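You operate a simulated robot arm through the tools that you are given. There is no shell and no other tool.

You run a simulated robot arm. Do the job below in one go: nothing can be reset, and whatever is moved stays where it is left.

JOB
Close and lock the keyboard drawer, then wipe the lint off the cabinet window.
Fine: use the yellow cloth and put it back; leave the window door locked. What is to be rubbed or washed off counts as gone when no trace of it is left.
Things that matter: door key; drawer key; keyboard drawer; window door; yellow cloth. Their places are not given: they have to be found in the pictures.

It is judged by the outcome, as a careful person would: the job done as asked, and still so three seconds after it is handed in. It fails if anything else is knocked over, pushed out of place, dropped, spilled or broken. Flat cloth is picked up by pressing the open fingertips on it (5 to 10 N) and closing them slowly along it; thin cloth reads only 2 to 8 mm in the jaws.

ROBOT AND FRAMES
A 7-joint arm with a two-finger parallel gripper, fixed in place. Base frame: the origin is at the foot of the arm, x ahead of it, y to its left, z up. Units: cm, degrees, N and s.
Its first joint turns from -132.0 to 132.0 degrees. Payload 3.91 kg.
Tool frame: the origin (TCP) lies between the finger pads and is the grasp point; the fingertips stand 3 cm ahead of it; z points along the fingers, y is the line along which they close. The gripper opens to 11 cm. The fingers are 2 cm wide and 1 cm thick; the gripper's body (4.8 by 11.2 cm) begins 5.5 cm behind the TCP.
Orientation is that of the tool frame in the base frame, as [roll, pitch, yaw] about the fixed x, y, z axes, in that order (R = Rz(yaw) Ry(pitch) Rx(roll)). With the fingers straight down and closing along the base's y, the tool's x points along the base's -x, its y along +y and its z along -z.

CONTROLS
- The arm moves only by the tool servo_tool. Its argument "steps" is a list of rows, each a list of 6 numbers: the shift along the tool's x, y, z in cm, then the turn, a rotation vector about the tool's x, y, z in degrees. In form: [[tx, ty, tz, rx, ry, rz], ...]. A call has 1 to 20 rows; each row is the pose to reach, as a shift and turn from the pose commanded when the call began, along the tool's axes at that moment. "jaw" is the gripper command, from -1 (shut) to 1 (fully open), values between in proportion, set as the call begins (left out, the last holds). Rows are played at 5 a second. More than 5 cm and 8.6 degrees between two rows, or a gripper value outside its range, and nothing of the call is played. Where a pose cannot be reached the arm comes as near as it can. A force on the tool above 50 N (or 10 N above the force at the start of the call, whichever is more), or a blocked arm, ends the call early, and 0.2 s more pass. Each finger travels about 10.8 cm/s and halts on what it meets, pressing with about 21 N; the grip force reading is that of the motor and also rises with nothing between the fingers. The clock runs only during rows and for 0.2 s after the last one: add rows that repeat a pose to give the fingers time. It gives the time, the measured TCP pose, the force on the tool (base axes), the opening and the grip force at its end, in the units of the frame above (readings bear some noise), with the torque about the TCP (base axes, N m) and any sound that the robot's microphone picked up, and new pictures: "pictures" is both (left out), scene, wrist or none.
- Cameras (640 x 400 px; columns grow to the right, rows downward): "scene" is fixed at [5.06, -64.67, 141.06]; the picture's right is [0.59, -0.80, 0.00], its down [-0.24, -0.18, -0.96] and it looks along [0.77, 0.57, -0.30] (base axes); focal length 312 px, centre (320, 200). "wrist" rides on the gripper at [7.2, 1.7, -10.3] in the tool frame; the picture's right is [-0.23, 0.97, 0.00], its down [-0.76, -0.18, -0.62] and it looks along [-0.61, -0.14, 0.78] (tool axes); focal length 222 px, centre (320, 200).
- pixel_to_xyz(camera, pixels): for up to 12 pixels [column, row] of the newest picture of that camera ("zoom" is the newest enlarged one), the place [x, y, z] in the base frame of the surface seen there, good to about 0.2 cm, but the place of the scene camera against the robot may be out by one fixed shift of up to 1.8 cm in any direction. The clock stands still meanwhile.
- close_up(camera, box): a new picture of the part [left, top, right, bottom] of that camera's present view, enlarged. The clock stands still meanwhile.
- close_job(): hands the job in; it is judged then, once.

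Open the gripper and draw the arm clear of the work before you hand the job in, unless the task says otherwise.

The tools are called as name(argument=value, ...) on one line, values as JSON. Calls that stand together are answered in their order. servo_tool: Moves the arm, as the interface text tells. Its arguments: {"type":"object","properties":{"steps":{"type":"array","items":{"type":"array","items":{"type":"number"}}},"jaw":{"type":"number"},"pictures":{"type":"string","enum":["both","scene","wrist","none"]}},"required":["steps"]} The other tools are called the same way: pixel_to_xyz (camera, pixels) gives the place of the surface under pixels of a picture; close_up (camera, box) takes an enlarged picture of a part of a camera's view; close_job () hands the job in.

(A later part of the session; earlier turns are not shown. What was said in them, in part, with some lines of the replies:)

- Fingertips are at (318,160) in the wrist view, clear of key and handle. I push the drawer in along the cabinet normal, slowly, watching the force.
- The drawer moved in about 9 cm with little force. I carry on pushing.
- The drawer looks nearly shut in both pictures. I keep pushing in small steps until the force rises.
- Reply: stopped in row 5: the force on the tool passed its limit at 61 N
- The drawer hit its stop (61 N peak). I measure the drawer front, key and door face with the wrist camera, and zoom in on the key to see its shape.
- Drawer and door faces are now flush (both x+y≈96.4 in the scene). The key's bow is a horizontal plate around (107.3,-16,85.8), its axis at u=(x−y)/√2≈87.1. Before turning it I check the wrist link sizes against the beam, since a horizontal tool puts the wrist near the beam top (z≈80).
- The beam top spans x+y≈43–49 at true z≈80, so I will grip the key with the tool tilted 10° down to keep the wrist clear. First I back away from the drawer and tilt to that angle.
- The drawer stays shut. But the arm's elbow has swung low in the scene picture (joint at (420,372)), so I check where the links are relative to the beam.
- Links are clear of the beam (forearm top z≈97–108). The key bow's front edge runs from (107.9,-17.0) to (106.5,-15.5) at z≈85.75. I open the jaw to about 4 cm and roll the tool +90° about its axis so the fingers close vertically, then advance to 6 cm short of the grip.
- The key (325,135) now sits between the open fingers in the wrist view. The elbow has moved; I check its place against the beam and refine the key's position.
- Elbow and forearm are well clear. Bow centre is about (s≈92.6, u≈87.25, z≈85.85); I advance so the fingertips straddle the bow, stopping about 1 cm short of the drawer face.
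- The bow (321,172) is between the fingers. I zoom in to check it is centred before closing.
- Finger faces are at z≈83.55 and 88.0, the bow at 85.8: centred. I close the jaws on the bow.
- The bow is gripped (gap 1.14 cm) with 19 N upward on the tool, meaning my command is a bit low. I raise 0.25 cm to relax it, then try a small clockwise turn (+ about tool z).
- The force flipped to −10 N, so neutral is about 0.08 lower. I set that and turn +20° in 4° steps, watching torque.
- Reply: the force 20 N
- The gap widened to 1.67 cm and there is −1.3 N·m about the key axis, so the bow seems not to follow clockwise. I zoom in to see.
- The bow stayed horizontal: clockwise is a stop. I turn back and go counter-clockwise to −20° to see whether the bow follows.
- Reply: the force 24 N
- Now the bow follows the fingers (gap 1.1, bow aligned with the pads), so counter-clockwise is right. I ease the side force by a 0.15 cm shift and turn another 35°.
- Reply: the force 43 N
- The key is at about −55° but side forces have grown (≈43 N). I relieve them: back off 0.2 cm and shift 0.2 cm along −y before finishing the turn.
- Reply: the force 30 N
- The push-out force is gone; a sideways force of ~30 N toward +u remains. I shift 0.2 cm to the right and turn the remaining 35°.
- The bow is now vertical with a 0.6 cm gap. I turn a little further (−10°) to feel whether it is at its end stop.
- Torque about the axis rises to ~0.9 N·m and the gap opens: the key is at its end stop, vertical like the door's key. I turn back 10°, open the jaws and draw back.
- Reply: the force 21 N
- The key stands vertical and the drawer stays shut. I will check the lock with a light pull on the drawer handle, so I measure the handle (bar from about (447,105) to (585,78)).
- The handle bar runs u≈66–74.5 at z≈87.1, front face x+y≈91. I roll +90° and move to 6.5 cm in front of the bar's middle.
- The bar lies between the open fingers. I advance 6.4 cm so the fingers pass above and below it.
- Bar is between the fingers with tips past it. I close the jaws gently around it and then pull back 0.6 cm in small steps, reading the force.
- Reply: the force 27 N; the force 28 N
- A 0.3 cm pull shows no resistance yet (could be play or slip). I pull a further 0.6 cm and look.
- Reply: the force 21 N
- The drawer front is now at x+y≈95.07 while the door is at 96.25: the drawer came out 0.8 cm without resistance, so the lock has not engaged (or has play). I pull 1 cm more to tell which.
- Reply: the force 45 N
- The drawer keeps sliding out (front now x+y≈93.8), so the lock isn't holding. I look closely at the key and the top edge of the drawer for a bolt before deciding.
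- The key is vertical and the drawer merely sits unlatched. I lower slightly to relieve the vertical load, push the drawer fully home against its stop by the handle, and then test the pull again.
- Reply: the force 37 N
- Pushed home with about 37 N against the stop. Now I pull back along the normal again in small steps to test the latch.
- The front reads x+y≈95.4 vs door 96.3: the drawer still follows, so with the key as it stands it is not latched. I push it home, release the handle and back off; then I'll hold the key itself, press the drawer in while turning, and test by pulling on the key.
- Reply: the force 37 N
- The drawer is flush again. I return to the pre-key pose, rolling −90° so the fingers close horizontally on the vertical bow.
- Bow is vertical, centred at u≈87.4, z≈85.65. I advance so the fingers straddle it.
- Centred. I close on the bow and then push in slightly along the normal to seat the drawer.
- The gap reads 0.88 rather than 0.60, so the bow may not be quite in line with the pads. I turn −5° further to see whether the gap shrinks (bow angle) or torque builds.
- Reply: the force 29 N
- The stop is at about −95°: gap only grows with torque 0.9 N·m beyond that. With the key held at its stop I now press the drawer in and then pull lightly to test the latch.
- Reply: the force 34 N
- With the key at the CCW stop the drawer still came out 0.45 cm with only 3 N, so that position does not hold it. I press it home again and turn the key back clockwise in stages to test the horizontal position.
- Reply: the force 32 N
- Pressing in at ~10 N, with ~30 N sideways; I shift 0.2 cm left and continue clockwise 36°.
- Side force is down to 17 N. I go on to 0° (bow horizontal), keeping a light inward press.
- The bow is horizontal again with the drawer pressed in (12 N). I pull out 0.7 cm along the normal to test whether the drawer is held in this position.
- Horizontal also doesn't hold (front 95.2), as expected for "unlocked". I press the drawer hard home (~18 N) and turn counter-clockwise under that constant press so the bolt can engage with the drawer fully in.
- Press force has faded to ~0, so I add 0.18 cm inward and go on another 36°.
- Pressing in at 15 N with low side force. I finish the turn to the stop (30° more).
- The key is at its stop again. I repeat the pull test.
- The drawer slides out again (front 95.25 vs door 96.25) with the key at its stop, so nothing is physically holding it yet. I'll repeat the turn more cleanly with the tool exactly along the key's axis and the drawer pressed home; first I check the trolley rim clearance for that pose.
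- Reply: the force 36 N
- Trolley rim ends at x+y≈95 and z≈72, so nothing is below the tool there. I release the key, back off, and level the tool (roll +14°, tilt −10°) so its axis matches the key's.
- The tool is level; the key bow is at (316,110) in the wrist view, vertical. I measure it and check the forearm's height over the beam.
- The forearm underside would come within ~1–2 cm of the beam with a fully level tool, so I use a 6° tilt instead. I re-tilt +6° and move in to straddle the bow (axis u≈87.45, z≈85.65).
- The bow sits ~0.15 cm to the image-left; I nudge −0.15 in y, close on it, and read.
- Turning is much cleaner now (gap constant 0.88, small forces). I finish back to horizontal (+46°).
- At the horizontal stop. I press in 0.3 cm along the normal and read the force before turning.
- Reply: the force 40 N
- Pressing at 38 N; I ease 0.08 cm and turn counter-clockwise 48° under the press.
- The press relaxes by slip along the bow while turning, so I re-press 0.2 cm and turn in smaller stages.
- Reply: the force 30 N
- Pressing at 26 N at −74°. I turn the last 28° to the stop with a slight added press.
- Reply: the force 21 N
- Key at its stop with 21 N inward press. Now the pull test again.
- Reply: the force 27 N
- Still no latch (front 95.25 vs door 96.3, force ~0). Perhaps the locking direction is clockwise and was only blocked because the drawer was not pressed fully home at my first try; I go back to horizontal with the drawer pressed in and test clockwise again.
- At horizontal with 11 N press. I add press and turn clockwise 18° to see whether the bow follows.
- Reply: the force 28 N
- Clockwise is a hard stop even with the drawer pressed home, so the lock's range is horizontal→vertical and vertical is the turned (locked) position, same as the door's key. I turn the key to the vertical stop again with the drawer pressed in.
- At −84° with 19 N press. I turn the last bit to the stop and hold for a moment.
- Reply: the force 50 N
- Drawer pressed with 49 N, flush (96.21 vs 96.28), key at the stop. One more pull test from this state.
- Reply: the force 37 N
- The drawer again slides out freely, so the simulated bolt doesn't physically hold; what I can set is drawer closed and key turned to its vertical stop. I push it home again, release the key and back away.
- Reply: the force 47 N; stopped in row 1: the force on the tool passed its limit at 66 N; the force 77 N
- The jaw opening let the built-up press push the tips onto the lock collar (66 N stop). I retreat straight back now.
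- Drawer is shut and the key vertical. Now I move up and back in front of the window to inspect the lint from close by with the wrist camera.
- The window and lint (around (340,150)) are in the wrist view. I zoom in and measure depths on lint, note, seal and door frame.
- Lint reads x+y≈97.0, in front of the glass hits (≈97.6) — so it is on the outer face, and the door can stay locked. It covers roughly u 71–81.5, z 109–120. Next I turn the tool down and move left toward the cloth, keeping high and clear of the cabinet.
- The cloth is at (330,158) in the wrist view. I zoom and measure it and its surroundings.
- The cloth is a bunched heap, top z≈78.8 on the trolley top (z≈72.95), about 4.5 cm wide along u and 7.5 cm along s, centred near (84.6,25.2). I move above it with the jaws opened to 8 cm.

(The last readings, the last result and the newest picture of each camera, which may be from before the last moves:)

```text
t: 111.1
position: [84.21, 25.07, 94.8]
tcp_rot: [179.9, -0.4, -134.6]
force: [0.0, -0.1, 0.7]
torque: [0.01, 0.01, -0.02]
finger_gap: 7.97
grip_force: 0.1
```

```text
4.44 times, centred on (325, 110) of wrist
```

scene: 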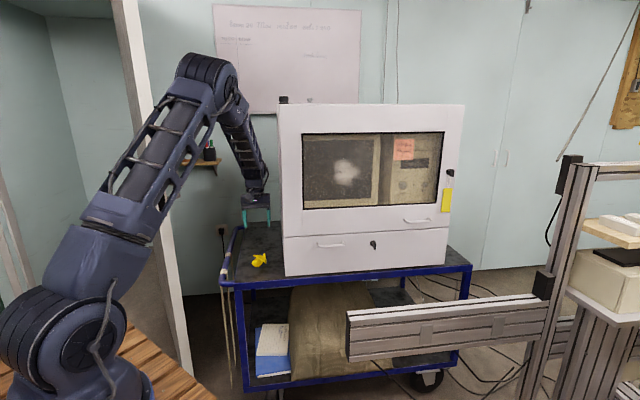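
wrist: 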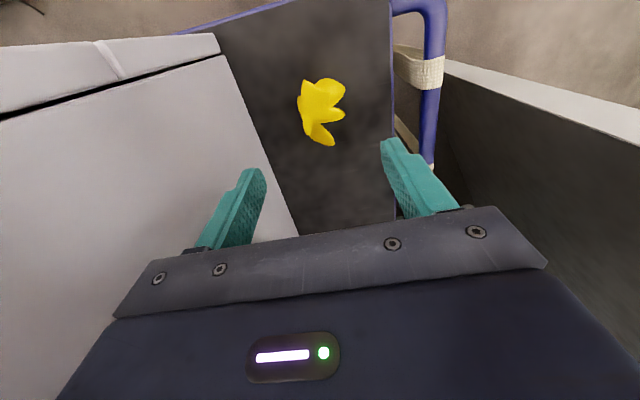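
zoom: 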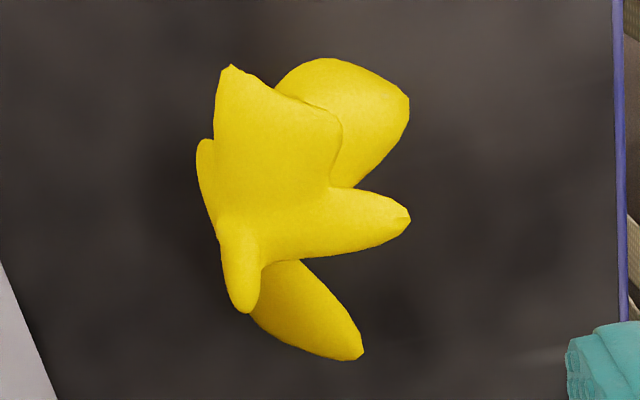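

The cloth's upper body centres at about (84.2,25.2), right under the TCP. I go down to TCP z≈78.4 (tips at ~75.4, so about 2.4 cm of cloth will stick out past the fingertips).

servo_tool(steps=[[0, 0, 3.5, 0, 0, 0], [0, 0, 7, 0, 0, 0], [0, 0, 10, 0, 0, 0], [0, 0, 12.5, 0, 0, 0], [0, 0, 14.5, 0, 0, 0], [0, 0, 16.4, 0, 0, 0], [0, 0, 16.4, 0, 0, 0]], jaw=0.45, pictures="both")

```text
t: 112.7
position: [84.14, 25.1, 78.23]
tcp_rot: [179.8, -0.3, -134.6]
force: [-0.2, -0.2, 0.7]
torque: [0.0, 0.01, -0.02]
finger_gap: 7.99
grip_force: 0.1
```

scene: 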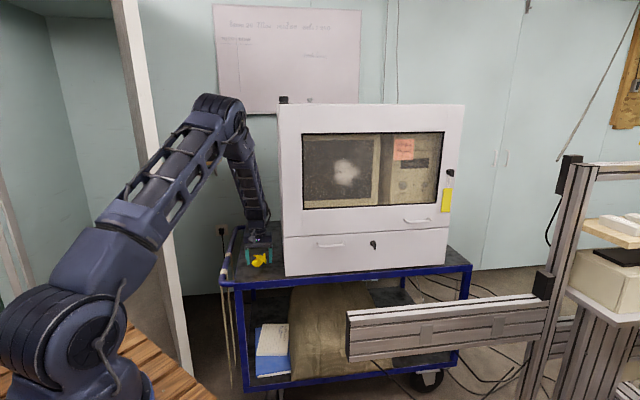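
wrist: 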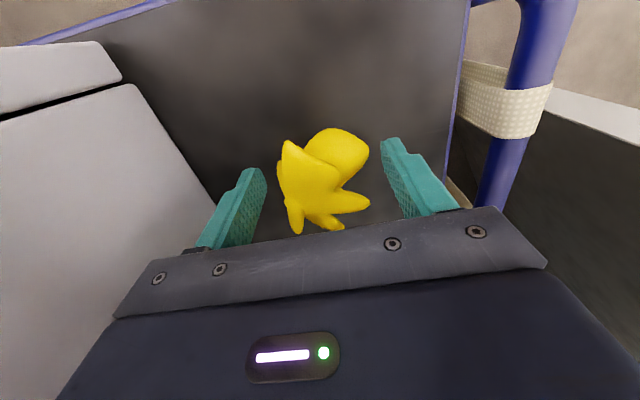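

The cloth (320,180) sits between the open fingers. I close the jaws on it.

servo_tool(steps=[[0, 0, 0, 0, 0, 0], [0, 0, 0, 0, 0, 0], [0, 0, 0, 0, 0, 0], [0, 0, 0, 0, 0, 0], [0, 0, 0, 0, 0, 0]], jaw=-1, pictures="wrist")

```text
t: 113.9
position: [84.16, 24.97, 78.14]
tcp_rot: [179.8, -0.3, -134.7]
force: [-0.2, 1.0, 0.7]
torque: [0.0, -0.04, 0.03]
finger_gap: 7.33
grip_force: 21.0
```

wrist: 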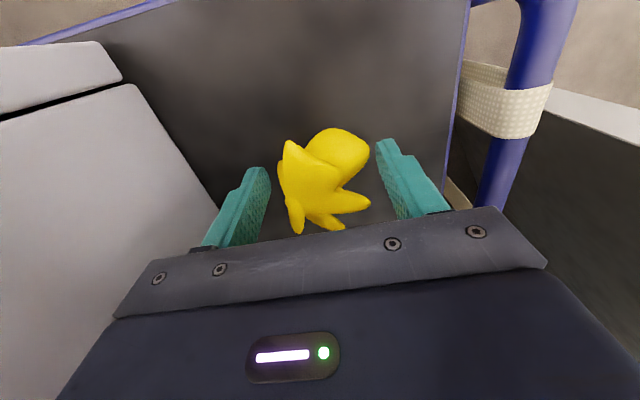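

The jaws stopped at 7.33 cm with 21 N on the bunched cloth. I lift a few centimetres and look whether it comes along.

servo_tool(steps=[[0, 0, -1, 0, 0, 0], [0, 0, -2.5, 0, 0, 0], [0, 0, -4, 0, 0, 0], [0, 0, -6, 0, 0, 0], [0, 0, -6, 0, 0, 0]], pictures="both")

close_up(camera="scene", box=[225, 210, 305, 290])

```text
t: 115.1
position: [84.0, 25.03, 84.64]
tcp_rot: [179.8, -0.3, -134.6]
force: [-0.6, -0.5, -0.5]
torque: [0.0, 0.02, -0.01]
finger_gap: 7.32
grip_force: 21.1
```

scene: 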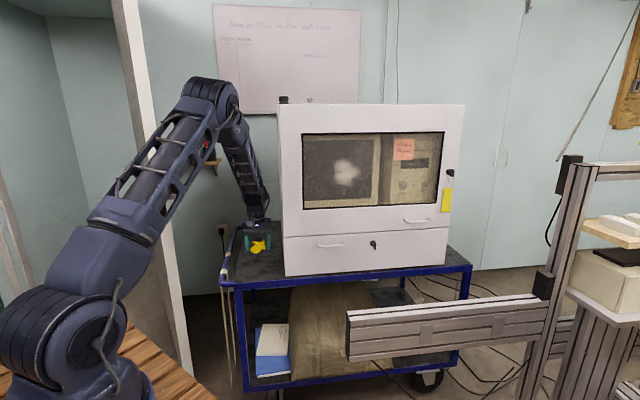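
wrist: 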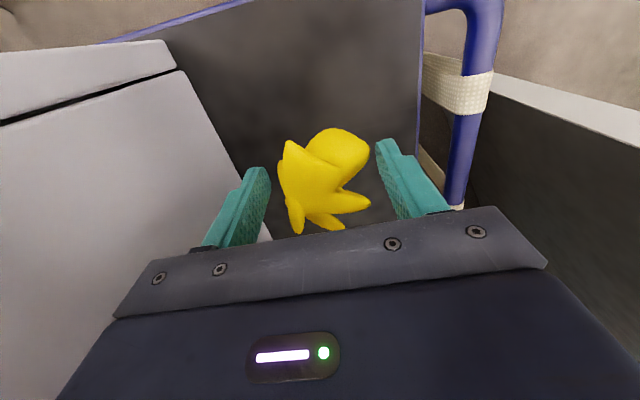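

```text
5.00 times, centred on (265, 250) of scene
```

zoom: 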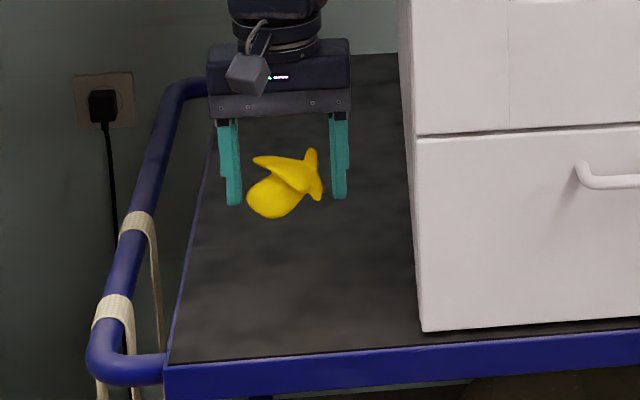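

The cloth is held and came up with the gripper (about 2 cm of it past the fingertips). I lift further and draw back out in front of the cabinet line.

servo_tool(steps=[[0, 0, -3.5, 0, 0, 0], [0, 0, -7.5, 0, 0, 0], [1.5, 0, -11.5, 0, 0, 0], [4.5, 0, -15, 0, 0, 0], [8, 0, -18, 0, 0, 0], [12, 0, -20, 0, 0, 0], [16, 0, -22, 0, 0, 0], [20, 0, -23.5, 0, 0, 0], [24, 0, -24.7, 0, 0, 0], [28.3, 0, -25.4, 0, 0, 0], [28.3, 0, -25.4, 0, 0, 0]], pictures="both")

```text
t: 117.5
position: [64.4, 4.64, 109.7]
tcp_rot: [179.8, -0.4, -134.5]
force: [-0.8, -0.5, -0.3]
torque: [-0.03, 0.01, -0.02]
finger_gap: 7.29
grip_force: 20.8
```

scene: 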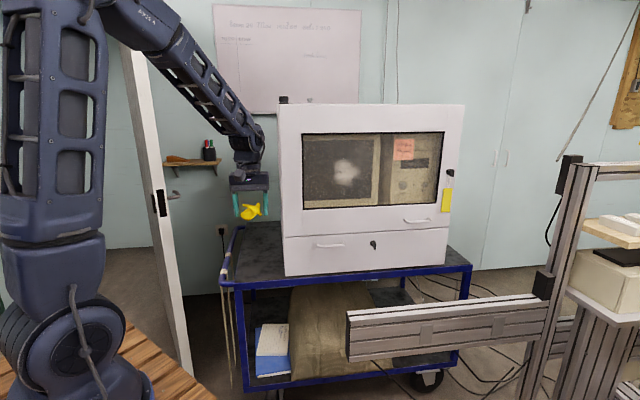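
wrist: 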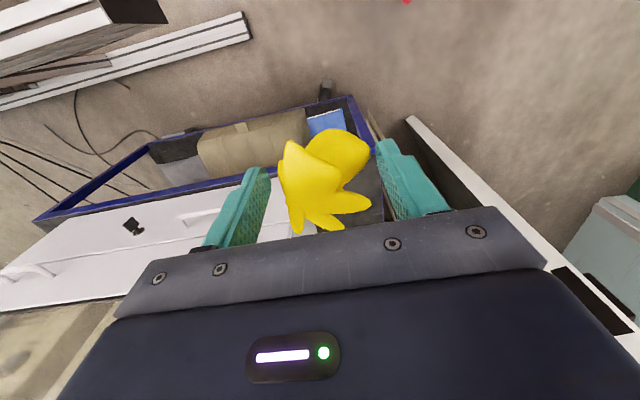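

The cloth is held firmly. I now turn the tool level to face the window and move to about 13 cm in front of the lint.

servo_tool(steps=[[-0.45, -2.3, -0.3, 0, -6, 0], [-0.9, -4.6, -0.6, 0, -12, 0], [-1.3, -6.9, -0.9, 0, -18, 0], [-1.7, -9.2, -1.2, 0, -24, 0], [-2.1, -11.5, -1.5, 0, -30, 0], [-2.5, -13.8, -1.8, 0, -36, 0], [-3.0, -16, -2.1, 0, -42, 0], [-3.4, -18.3, -2.4, 0, -48, 0], [-3.8, -20.6, -2.7, 0, -54, 0], [-4.2, -22.8, -3.0, 0, -60, 0], [-4.7, -25, -3.3, 0, -66, 0], [-5.1, -27.4, -3.6, 0, -72, 0], [-5.5, -29.7, -3.9, 0, -78, 0], [-5.9, -32, -4.2, 0, -84, 0], [-6.36, -34.2, -4.5, 0, -90, 0], [-6.36, -34.2, -4.5, 0, -90, 0]], pictures="both")

```text
t: 120.9
position: [93.39, -14.65, 114.13]
tcp_rot: [149.8, 89.7, -164.9]
force: [0.0, 0.2, 0.3]
torque: [-0.01, -0.01, -0.03]
finger_gap: 7.21
grip_force: 20.9
```

scene: 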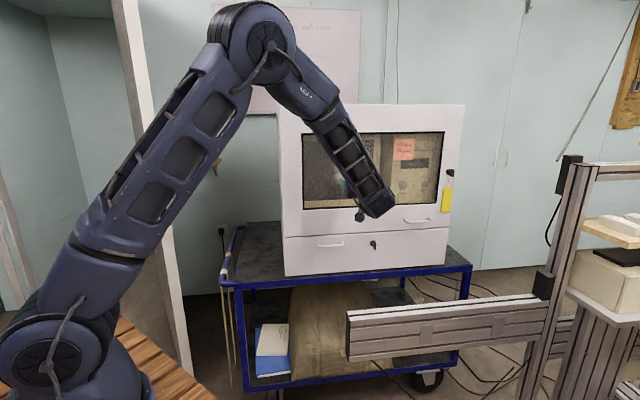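
wrist: 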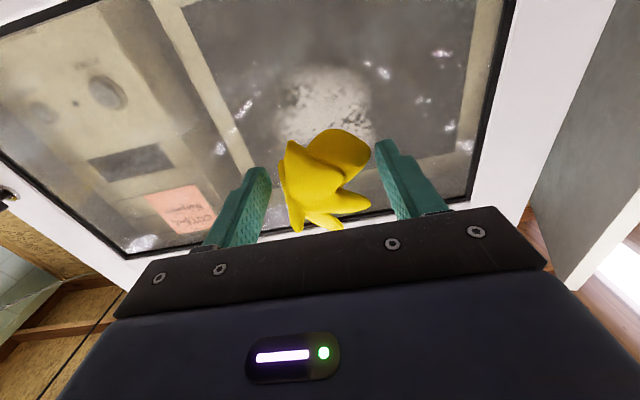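

Lint is ahead at (325,100) in the wrist view, cloth in the jaws. I zoom to see the lint's extent precisely.

close_up(camera="wrist", box=[230, 30, 430, 160])

pixel_to_xyz(camera="wrist", pixels=[[325, 70], [325, 80], [300, 80], [285, 95], [285, 115], [300, 130], [350, 80], [365, 100], [370, 120], [325, 110], [340, 75], [280, 125]])

```text
3.08 times, centred on (330, 95) of wrist
```

zoom: 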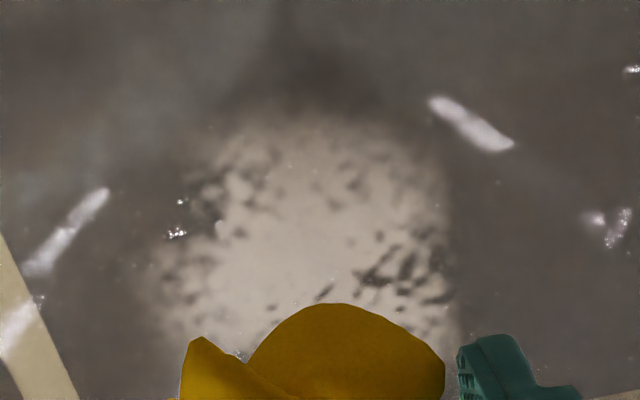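

```text
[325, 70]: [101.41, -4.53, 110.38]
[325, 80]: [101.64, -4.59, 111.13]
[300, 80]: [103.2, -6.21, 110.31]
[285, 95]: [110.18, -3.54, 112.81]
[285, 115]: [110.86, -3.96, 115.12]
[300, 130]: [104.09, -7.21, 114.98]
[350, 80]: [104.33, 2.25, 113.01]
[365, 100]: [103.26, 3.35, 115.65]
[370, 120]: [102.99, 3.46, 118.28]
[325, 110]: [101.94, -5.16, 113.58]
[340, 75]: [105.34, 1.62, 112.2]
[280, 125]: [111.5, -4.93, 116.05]
```

Lint lies at x+y≈96.9 with its lower edge near z≈110. I advance 6.8 cm toward the glass at its centre, then creep.

servo_tool(steps=[[0, 0, 2.2, 0, 0, 0], [0, 0, 4.4, 0, 0, 0], [0, 0, 6.0, 0, 0, 0], [0, 0, 6.8, 0, 0, 0], [0, 0, 6.8, 0, 0, 0]], pictures="wrist")

servo_tool(steps=[[0, 0, 0.15, 0, 0, 0], [0, 0, 0.3, 0, 0, 0], [0, 0, 0.45, 0, 0, 0]], pictures="none")

```text
t: 122.1
position: [98.18, -9.67, 114.21]
tcp_rot: [154.4, 89.6, -160.2]
force: [0.6, -1.0, -0.2]
torque: [-0.03, 0.02, 0.03]
finger_gap: 7.24
grip_force: 21.3
```

wrist: 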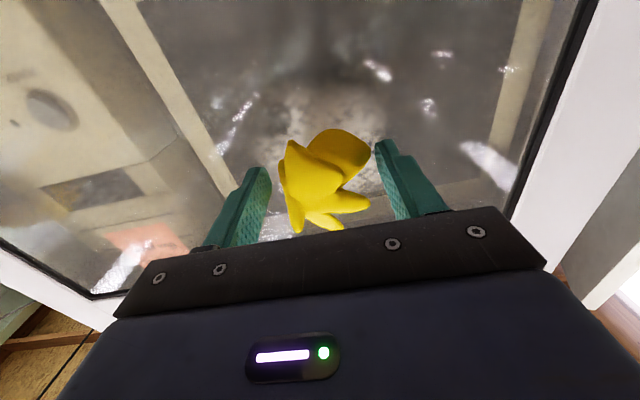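

```text
t: 122.9
position: [98.4, -9.36, 114.27]
tcp_rot: [153.1, 89.6, -161.4]
force: [-0.3, 0.2, -0.4]
torque: [-0.01, 0.0, 0.01]
finger_gap: 7.19
grip_force: 20.4
```

No contact yet at x+y=89.0. I creep on in 0.15 cm steps.

servo_tool(steps=[[0, 0, 0.15, 0, 0, 0], [0, 0, 0.3, 0, 0, 0], [0, 0, 0.45, 0, 0, 0], [0, 0, 0.6, 0, 0, 0]], pictures="none")

```text
t: 123.9
position: [98.67, -9.22, 114.35]
tcp_rot: [156.1, 89.6, -158.5]
force: [-41.9, -19.3, 1.2]
torque: [-0.04, -0.31, 0.86]
finger_gap: 7.19
grip_force: 20.7
```

Contact: 43 N normal — too firm. I back off 0.25 cm for a light press of about 8 N.

servo_tool(steps=[[0, 0, -0.15, 0, 0, 0], [0, 0, -0.25, 0, 0, 0], [0, 0, -0.25, 0, 0, 0]], pictures="wrist")

```text
t: 124.7
position: [98.57, -9.02, 114.27]
tcp_rot: [149.5, 89.6, -165.1]
force: [-2.7, -6.9, 1.4]
torque: [0.06, -0.05, -0.16]
finger_gap: 7.2
grip_force: 20.8
```

wrist: 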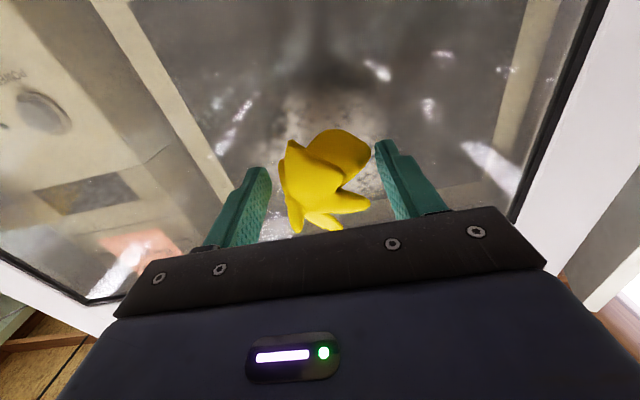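

Now about 7 N on the glass. I make a first horizontal stroke 6 cm to each side at this height and look at the effect.

servo_tool(steps=[[0, 1.5, 0.03, 0, 0, 0], [0, 3, 0.03, 0, 0, 0], [0, 4.5, 0.03, 0, 0, 0], [0, 6, 0.03, 0, 0, 0], [0, 4.5, 0.03, 0, 0, 0], [0, 3, 0.03, 0, 0, 0], [0, 1.5, 0.03, 0, 0, 0], [0, 0, 0.03, 0, 0, 0], [0, -1.5, 0.03, 0, 0, 0], [0, -3, 0.03, 0, 0, 0], [0, -4.5, 0.03, 0, 0, 0], [0, -6, 0.03, 0, 0, 0], [0, -6, 0.03, 0, 0, 0]], pictures="both")

close_up(camera="scene", box=[300, 130, 400, 210])

```text
t: 127.5
position: [102.95, -13.4, 114.39]
tcp_rot: [153.4, 89.5, -161.2]
force: [-22.0, -14.0, -2.4]
torque: [-0.12, -0.13, 0.33]
finger_gap: 7.19
grip_force: 21.1
```

scene: 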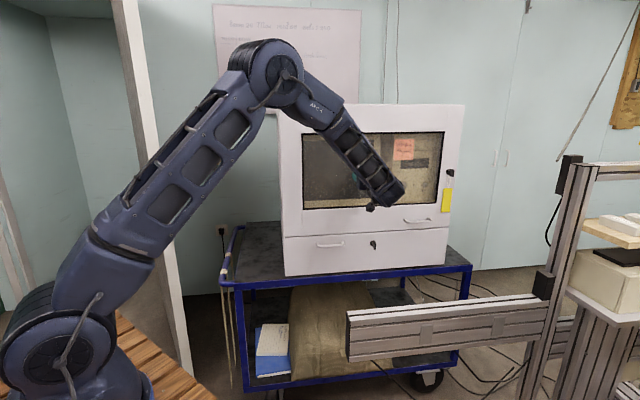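
wrist: 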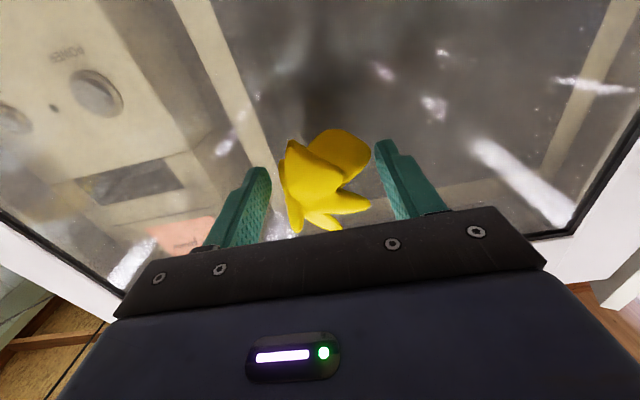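

```text
5.00 times, centred on (350, 170) of scene
```

zoom: 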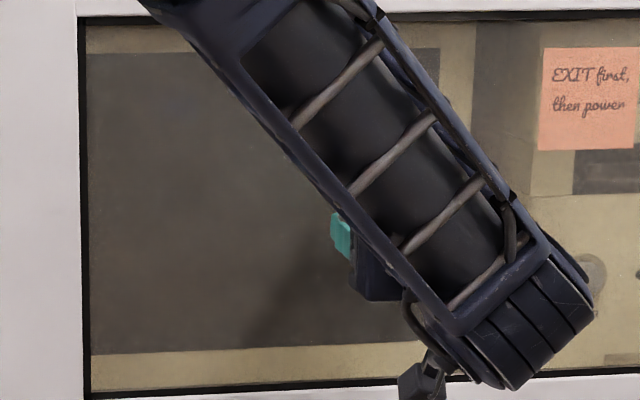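

The lint has already vanished where the cloth passed. Normal force rose to ~25 N on the right side, so I correct the slope slightly and sweep the upper and lower bands too.

servo_tool(steps=[[-1.75, 0, -0.11, 0, 0, 0], [-3.5, 0, -0.11, 0, 0, 0], [-3.5, 1.5, -0.08, 0, 0, 0], [-3.5, 3, -0.055, 0, 0, 0], [-3.5, 4.5, -0.03, 0, 0, 0], [-3.5, 6, 0, 0, 0, 0], [-3.5, 7.5, 0.03, 0, 0, 0], [-3.5, 9, 0.055, 0, 0, 0], [-3.5, 10.5, 0.08, 0, 0, 0], [-3.5, 12, 0.11, 0, 0, 0], [-1.75, 12, 0.11, 0, 0, 0], [0, 12, 0.11, 0, 0, 0], [1.75, 12, 0.11, 0, 0, 0], [3.5, 12, 0.11, 0, 0, 0], [3.5, 10, 0.07, 0, 0, 0], [3.5, 8, 0.04, 0, 0, 0], [3.5, 6, 0, 0, 0, 0], [3.5, 4, -0.04, 0, 0, 0], [3.5, 2, -0.07, 0, 0, 0], [3.5, 0, -0.11, 0, 0, 0]], pictures="wrist")

```text
t: 131.7
position: [102.91, -13.26, 110.73]
tcp_rot: [155.0, 89.6, -159.6]
force: [-1.9, -2.5, -0.6]
torque: [-0.04, 0.02, 0.12]
finger_gap: 7.15
grip_force: 21.2
```

wrist: 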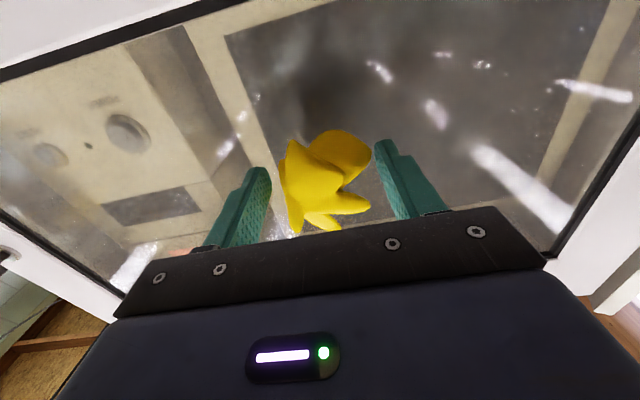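

Light contact kept. I back off 10 cm and inspect the glass.

servo_tool(steps=[[0, 2, -2.5, 0, 0, 0], [0, 4, -5, 0, 0, 0], [0, 6, -8, 0, 0, 0], [0, 6, -11, 0, 0, 0], [0, 6, -14, 0, 0, 0], [0, 6, -14, 0, 0, 0]], pictures="both")

close_up(camera="wrist", box=[180, 0, 500, 200])

close_up(camera="scene", box=[295, 125, 450, 215])

```text
t: 133.1
position: [88.67, -19.26, 110.72]
tcp_rot: [151.8, 89.6, -162.7]
force: [0.3, -0.3, 0.1]
torque: [0.01, 0.01, -0.02]
finger_gap: 7.18
grip_force: 21.2
```

scene: 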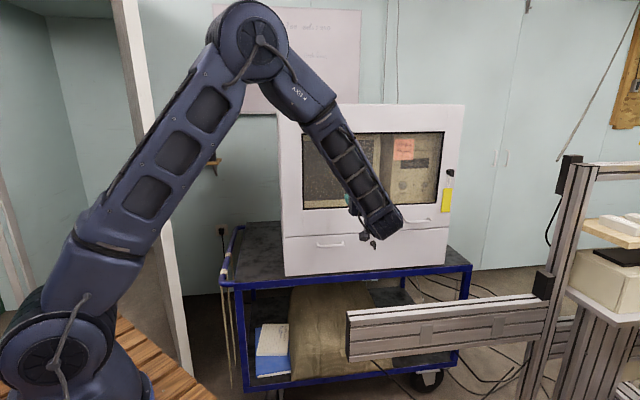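
wrist: 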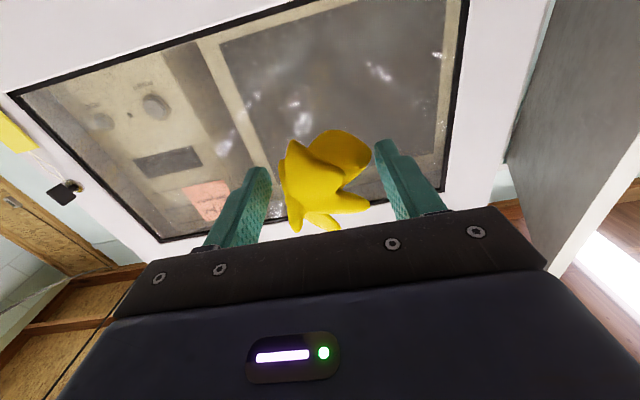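

```text
2.00 times, centred on (340, 100) of wrist
```

zoom: 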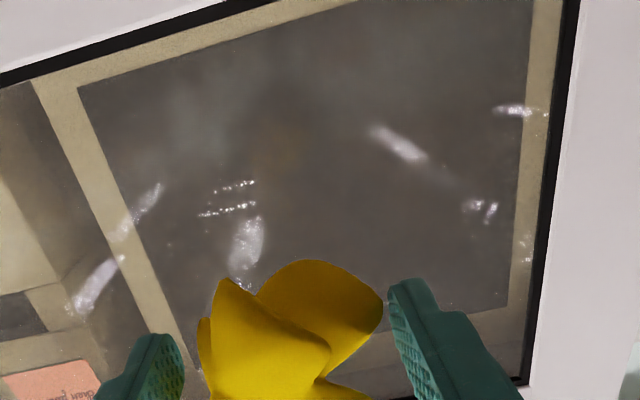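

```text
4.13 times, centred on (372, 170) of scene
```

zoom: 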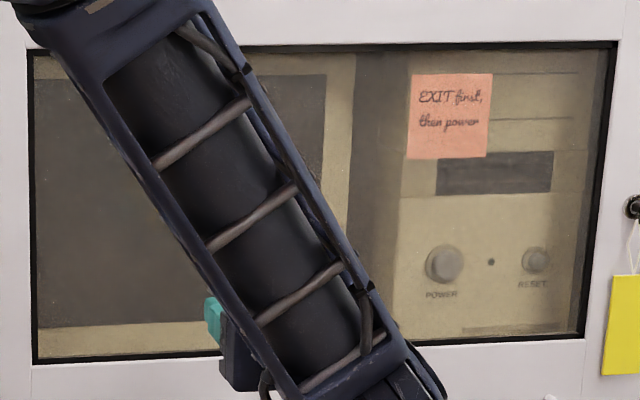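

Only reflections show on the glass now. To see the whole window I move the arm left and turn the tool down again, still holding the cloth.

servo_tool(steps=[[0.05, 2.3, 0, 0, 6, 0], [0.1, 4.6, 0, 0, 12, 0], [0.15, 6.9, 0, 0, 18, 0], [0.2, 9.2, 0, 0, 24, 0], [0.25, 11.5, 0, 0, 30, 0], [0.3, 13.8, 0, 0, 36, 0], [0.35, 16.1, -0.1, 0, 42, 0], [0.4, 18.4, -0.1, 0, 48, 0], [0.4, 20.7, -0.2, 0, 54, 0], [0.5, 23, -0.2, 0, 60, 0], [0.5, 25.3, -0.2, 0, 66, 0], [0.6, 27.6, -0.3, 0, 72, 0], [0.6, 30, -0.3, 0, 78, 0], [0.7, 32.3, -0.3, 0, 84, 0], [0.7, 34.6, -0.3, 0, 90, 0], [0.7, 34.6, -0.3, 0, 90, 0]], pictures="both")

close_up(camera="scene", box=[295, 125, 450, 215])

close_up(camera="scene", box=[320, 145, 380, 195])

```text
t: 136.5
position: [63.97, 4.85, 110.34]
tcp_rot: [179.8, -0.4, -134.5]
force: [0.2, 0.1, -0.1]
torque: [-0.03, 0.01, -0.01]
finger_gap: 7.14
grip_force: 21.1
```

scene: 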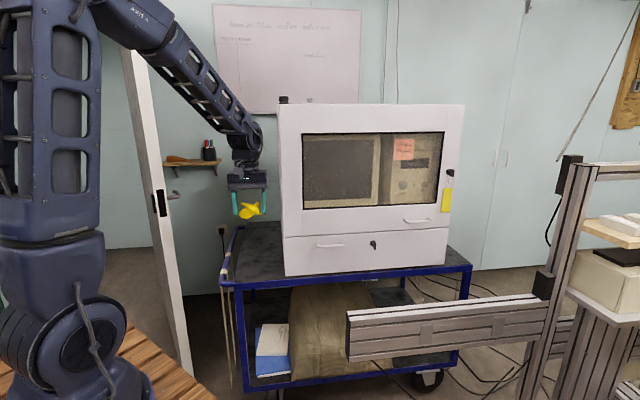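
wrist: 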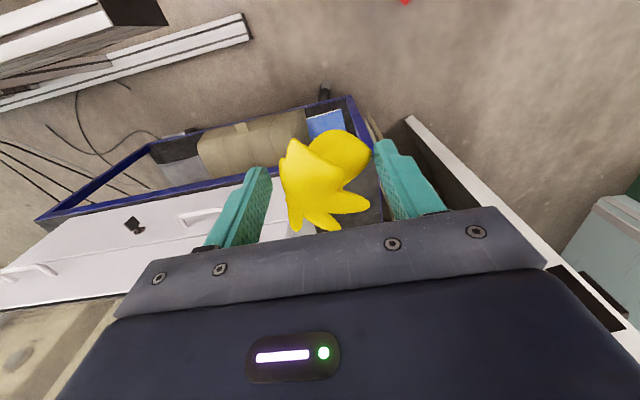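

```text
4.13 times, centred on (372, 170) of scene
```

zoom: 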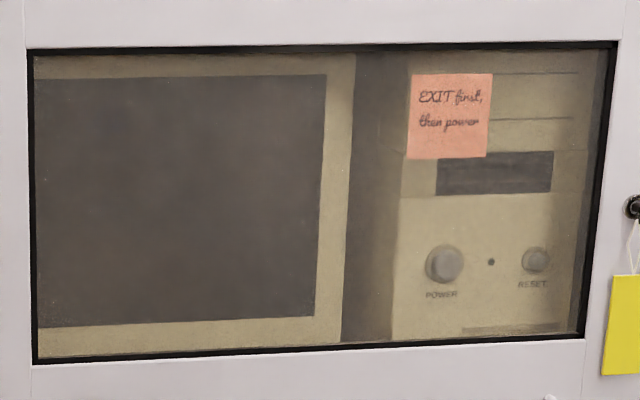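

```text
8.00 times, centred on (350, 170) of scene
```

zoom: 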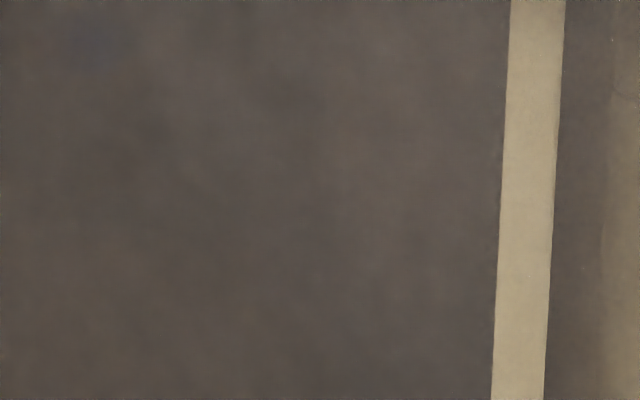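

The whole window is clear of lint. I now carry the cloth back over its original spot on the trolley.

servo_tool(steps=[[-3.5, 0, 0.5, 0, 0, 0], [-7.5, 0, 1.2, 0, 0, 0], [-11.5, 0, 2.2, 0, 0, 0], [-15.5, 0, 3.5, 0, 0, 0], [-19.5, 0, 5, 0, 0, 0], [-23, 0, 7, 0, 0, 0], [-26, 0, 10, 0, 0, 0], [-28, 0.05, 13, 0, 0, 0], [-28.5, 0.08, 15.3, 0, 0, 0], [-28.5, 0.08, 15.3, 0, 0, 0]], pictures="wrist")

```text
t: 138.7
position: [83.66, 25.25, 95.01]
tcp_rot: [179.8, -0.4, -134.6]
force: [-0.2, 0.2, -0.7]
torque: [0.0, -0.01, -0.03]
finger_gap: 7.1
grip_force: 21.0
```

wrist: 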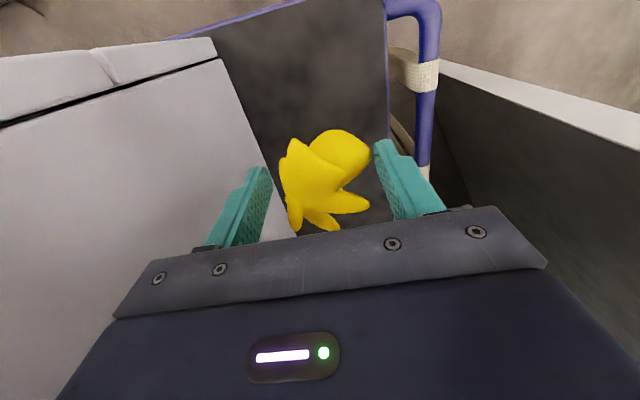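

Over the spot; I correct by (−0.2,−0.4) and lower to TCP z≈79, then creep to contact.

servo_tool(steps=[[-0.2, -0.4, 3.5, 0, 0, 0], [-0.2, -0.4, 7, 0, 0, 0], [-0.2, -0.4, 10.5, 0, 0, 0], [-0.2, -0.4, 13, 0, 0, 0], [-0.2, -0.4, 15, 0, 0, 0], [-0.2, -0.4, 16, 0, 0, 0], [-0.2, -0.4, 16, 0, 0, 0]], pictures="none")

servo_tool(steps=[[0, 0, 0.1, 0, 0, 0], [0, 0, 0.2, 0, 0, 0], [0, 0, 0.3, 0, 0, 0]], pictures="wrist")

```text
t: 140.3
position: [83.97, 24.99, 78.77]
tcp_rot: [179.8, -0.3, -134.6]
force: [-0.3, -1.0, -1.6]
torque: [0.02, 0.03, 0.01]
finger_gap: 7.05
grip_force: 21.2
```

```text
t: 141.1
position: [84.04, 25.0, 78.46]
tcp_rot: [179.8, -0.4, -134.6]
force: [0.0, 0.1, -1.3]
torque: [0.0, -0.02, 0.01]
finger_gap: 7.02
grip_force: 20.6
```

wrist: 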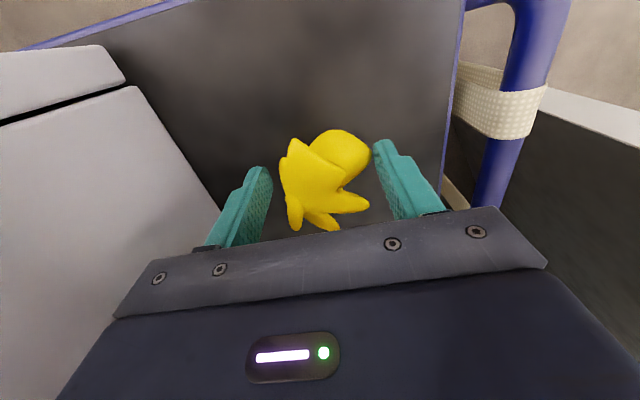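

No contact yet at z=78.5; I creep down a few more millimetres until the force rises.

servo_tool(steps=[[0, 0, 0.1, 0, 0, 0], [0, 0, 0.2, 0, 0, 0], [0, 0, 0.3, 0, 0, 0]], pictures="none")

servo_tool(steps=[[0, 0, 0.08, 0, 0, 0], [0, 0, 0.16, 0, 0, 0]], pictures="wrist")

```text
t: 141.9
position: [83.97, 25.1, 78.42]
tcp_rot: [179.9, -0.3, -134.6]
force: [-6.3, -3.4, 30.0]
torque: [0.02, 0.42, 0.1]
finger_gap: 7.04
grip_force: 20.7
```

```text
t: 142.5
position: [84.11, 25.12, 78.34]
tcp_rot: [179.9, -0.2, -134.6]
force: [-1.5, -0.8, 45.5]
torque: [-0.01, -0.02, 0.29]
finger_gap: 7.13
grip_force: 20.9
```

wrist: 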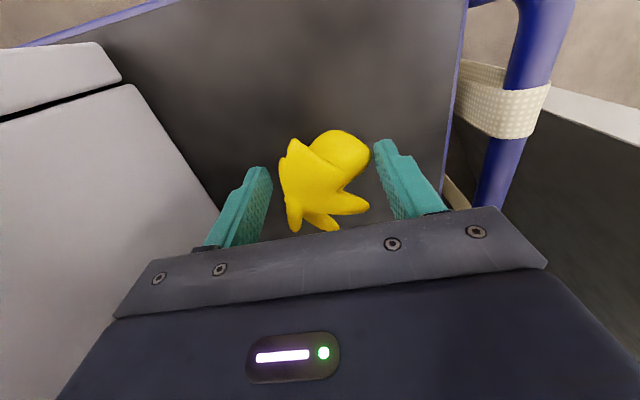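

The cloth is on the trolley top (45 N, a bit firm). I ease up 0.35 cm and then open the jaws.

servo_tool(steps=[[0, 0, -0.2, 0, 0, 0], [0, 0, -0.36, 0, 0, 0], [0, 0, -0.36, 0, 0, 0]], pictures="none")

servo_tool(steps=[[0, 0, 0, 0, 0, 0], [0, 0, 0, 0, 0, 0], [0, 0, 0, 0, 0, 0]], jaw=0.6, pictures="wrist")

```text
t: 143.3
position: [84.07, 25.03, 78.46]
tcp_rot: [179.8, -0.4, -134.6]
force: [0.2, 1.0, 2.9]
torque: [0.11, -0.15, 0.05]
finger_gap: 7.13
grip_force: 21.2
```

```text
t: 144.1
position: [84.06, 25.05, 78.4]
tcp_rot: [179.8, -0.4, -134.7]
force: [0.6, 0.5, 0.4]
torque: [-0.02, -0.04, 0.01]
finger_gap: 8.82
grip_force: 0.0
```

wrist: 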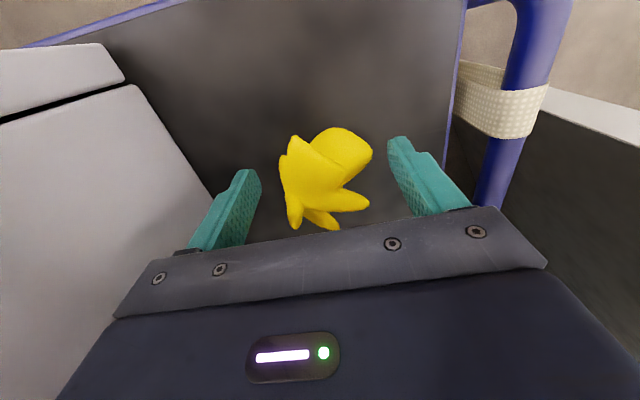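

Released and the cloth stays put. I rise straight up.

servo_tool(steps=[[0, 0, -1.5, 0, 0, 0], [0, 0, -4, 0, 0, 0], [0, 0, -8, 0, 0, 0], [0, 0, -12, 0, 0, 0], [0, 0, -16, 0, 0, 0], [3, 0, -20, 0, 0, 0], [7, 0, -24, 0, 0, 0], [11, 0, -27, 0, 0, 0], [15, 0, -29, 0, 0, 0], [15, 0, -29, 0, 0, 0]], pictures="both")

close_up(camera="scene", box=[225, 215, 305, 290])

close_up(camera="scene", box=[275, 95, 475, 290])

pixel_to_xyz(camera="scene", pixels=[[259, 260], [295, 228], [295, 250], [420, 232], [420, 245], [440, 245], [436, 230], [300, 260], [450, 172], [374, 245], [373, 241], [340, 262]])

```text
refused: row 7 steps farther than a row can; nothing moved
```

```text
5.33 times, centred on (265, 252) of scene
```

zoom: 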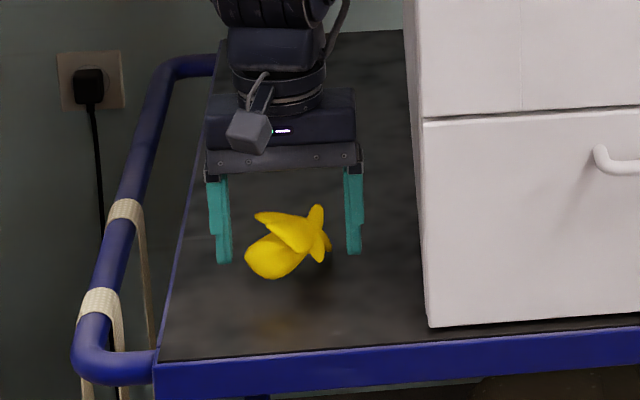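

```text
2.05 times, centred on (375, 192) of scene
```

zoom: 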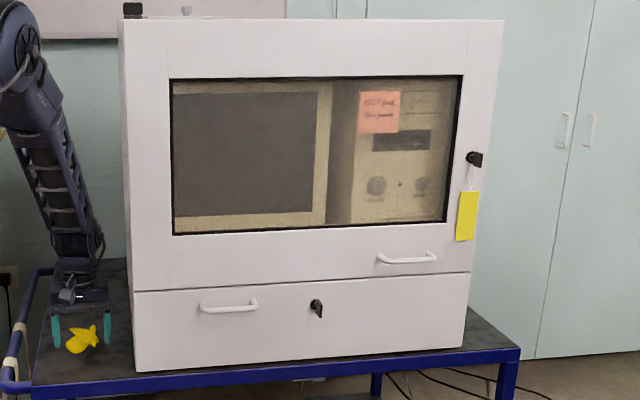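

```text
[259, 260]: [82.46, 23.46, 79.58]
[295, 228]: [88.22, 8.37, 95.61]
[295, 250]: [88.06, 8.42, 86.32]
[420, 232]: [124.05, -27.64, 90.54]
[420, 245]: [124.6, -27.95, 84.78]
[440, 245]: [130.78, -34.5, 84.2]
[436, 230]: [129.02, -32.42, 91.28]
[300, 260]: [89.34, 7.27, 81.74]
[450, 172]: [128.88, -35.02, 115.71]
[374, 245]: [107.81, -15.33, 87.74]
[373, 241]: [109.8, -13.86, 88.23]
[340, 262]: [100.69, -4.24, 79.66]
```

The move was refused for one long step; nothing moved. I repeat it with smaller steps.

servo_tool(steps=[[0, 0, -1.5, 0, 0, 0], [0, 0, -4, 0, 0, 0], [0, 0, -7.5, 0, 0, 0], [0, 0, -11, 0, 0, 0], [0, 0, -14.5, 0, 0, 0], [2.5, 0, -17.5, 0, 0, 0], [5.5, 0, -20.5, 0, 0, 0], [9, 0, -23, 0, 0, 0], [12.5, 0, -25, 0, 0, 0], [16, 0, -27, 0, 0, 0], [19.5, 0, -29, 0, 0, 0], [19.5, 0, -29, 0, 0, 0]], pictures="both")

close_up(camera="scene", box=[225, 215, 305, 290])

close_up(camera="wrist", box=[200, 60, 460, 220])

```text
t: 146.7
position: [70.71, 11.54, 107.27]
tcp_rot: [179.8, -0.5, -134.7]
force: [-0.3, 0.9, 0.0]
torque: [0.01, 0.0, 0.0]
finger_gap: 8.8
grip_force: 0.0
```

scene: 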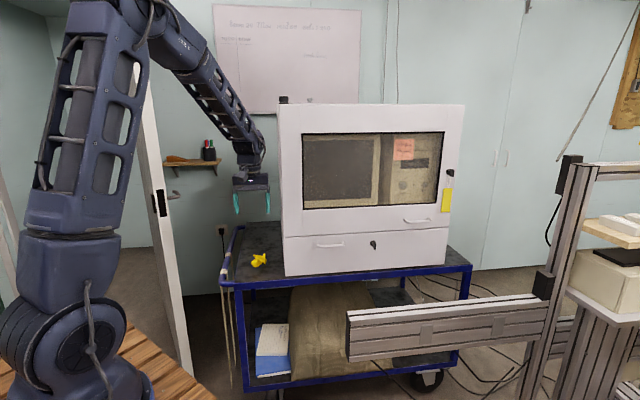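
wrist: 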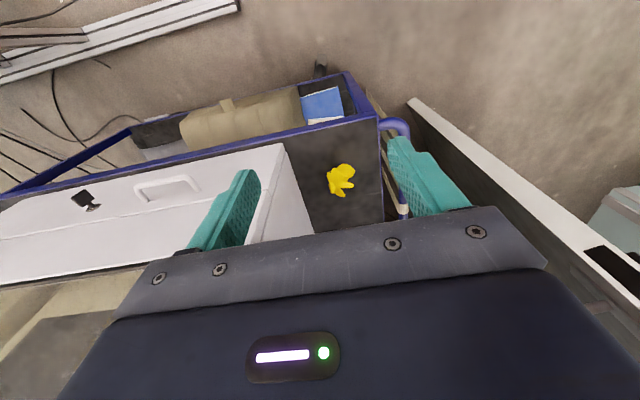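

```text
5.33 times, centred on (265, 252) of scene
```

zoom: 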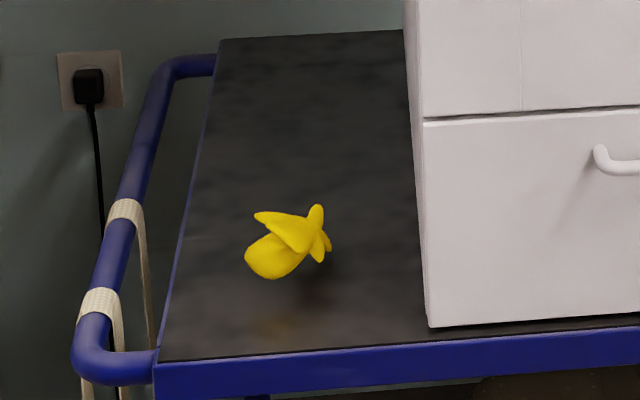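

```text
2.46 times, centred on (330, 140) of wrist
```

zoom: 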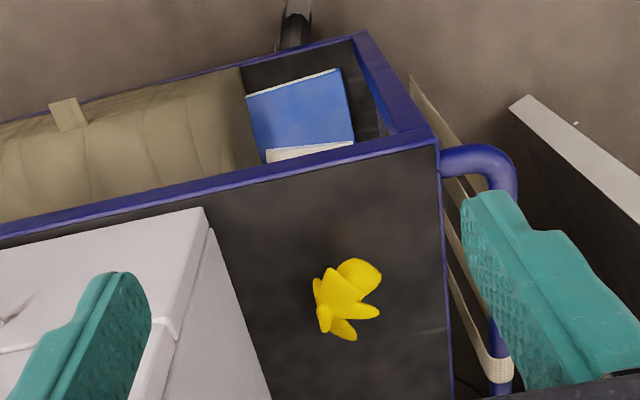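

The cloth is back at its original spot and standing as before. I check the drawer key, door key and closure once more before withdrawing.

close_up(camera="scene", box=[350, 225, 410, 265])

close_up(camera="scene", box=[425, 160, 473, 220])

close_up(camera="scene", box=[275, 215, 465, 285])

close_up(camera="wrist", box=[50, 120, 330, 290])

```text
10.00 times, centred on (380, 245) of scene
```

zoom: 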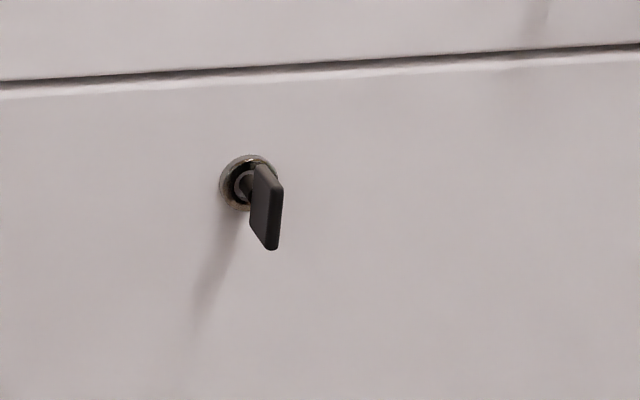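

```text
6.67 times, centred on (449, 190) of scene
```

zoom: 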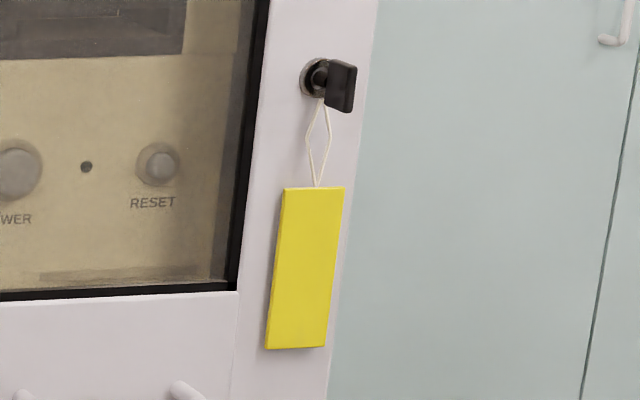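

```text
3.37 times, centred on (370, 250) of scene
```

zoom: 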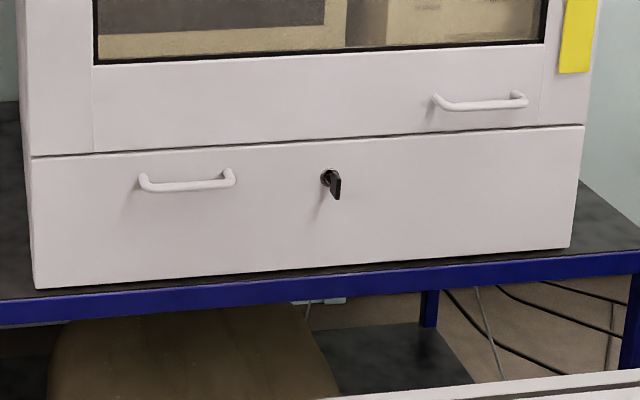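

```text
2.29 times, centred on (190, 205) of wrist
```

zoom: 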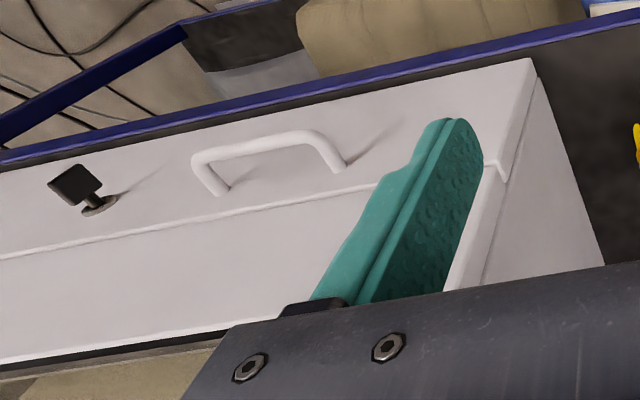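

Both keys stand vertical, drawer and door faces are flush, the glass is clear and the cloth is back in place. I withdraw the arm up and back toward its starting pose with the gripper open.

servo_tool(steps=[[1.5, 0.7, -3, 0, 0, 0], [3, 1.4, -6.2, 0, 0, 0], [4.8, 2.2, -9.8, 0, 0, 0], [6.6, 3, -13.4, 0, 0, 0], [8.4, 3.9, -17, 0, 0, 0], [10.2, 4.7, -20.6, 0, 0, 0], [12, 5.6, -24.2, 0, 0, 0], [13.8, 6.4, -27.8, 0, 0, 0], [15.6, 7.2, -31.4, 0, 0, 0], [17.9, 8.3, -35, 0, 0, 0], [17.9, 8.3, -35, 0, 0, 0]], jaw=1, pictures="both")

close_up(camera="scene", box=[215, 95, 475, 290])

pixel_to_xyz(camera="scene", pixels=[[346, 172], [338, 165], [295, 228], [295, 250], [420, 232], [420, 245], [440, 245], [436, 230], [259, 260], [450, 172], [340, 262], [360, 260]])

```text
t: 149.1
position: [52.21, 4.28, 142.73]
tcp_rot: [179.8, -0.4, -134.5]
force: [-0.5, -0.1, 0.4]
torque: [0.0, 0.0, -0.01]
finger_gap: 10.99
grip_force: 0.1
```

scene: 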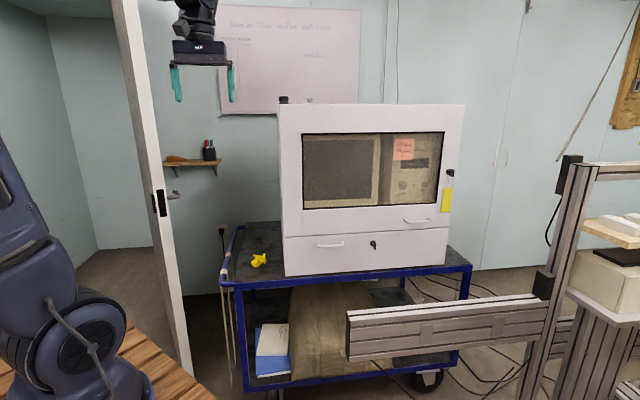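
wrist: 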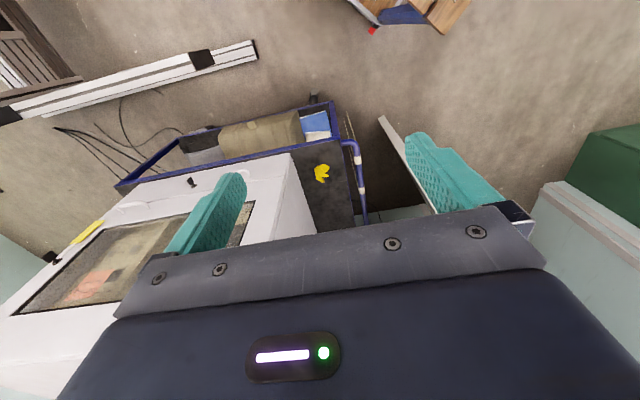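

```text
2.05 times, centred on (345, 192) of scene
```

zoom: 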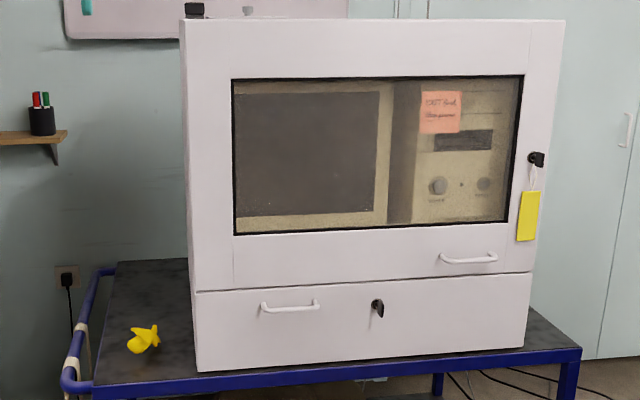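

```text
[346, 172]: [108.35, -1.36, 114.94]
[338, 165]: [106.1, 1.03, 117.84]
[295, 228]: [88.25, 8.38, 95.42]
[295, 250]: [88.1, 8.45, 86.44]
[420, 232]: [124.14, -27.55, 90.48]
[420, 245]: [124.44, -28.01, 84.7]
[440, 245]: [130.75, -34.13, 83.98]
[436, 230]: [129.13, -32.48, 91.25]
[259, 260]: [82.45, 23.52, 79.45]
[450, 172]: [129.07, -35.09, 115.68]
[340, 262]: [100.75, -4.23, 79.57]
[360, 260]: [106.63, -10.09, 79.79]
```

The final view shows the glass clear (the former lint pixel now reads the monitor behind it). The drawer is flush with the door, both keys are vertical, the cloth is back in its place, and the arm is clear with the gripper open. I hand the job in.

close_job()

```text
The job is handed in.
```

The job is handed in, but I couldn't confirm the drawer lock actually holds.

- **Drawer:** It is fully closed, its front level with the window door above it. I turned the key a quarter turn counter-clockwise to its end stop, so it now stands upright like the door key.
- **Lock:** In every pull test, with the key upright or horizontal, the drawer slid out almost freely. That included tests with the drawer first pressed hard against its stop. The key turns no further either way, so I took upright as locked. I left the drawer pushed home with the key there and didn't pull it again after that.
- **Window:** The lint is gone. It was on the outside of the glass, so I wiped it with the yellow cloth and never touched the door key. I took the door to be locked from its upright key but did not pull on it to check.
- **Cloth:** It is back on the trolley where I found it, standing the same way.
- **Force limits:** The arm passed its 50 N force limit twice, once when the drawer reached its stop and once against the drawer lock as I let go of the key. I saw no damage and nothing out of place.
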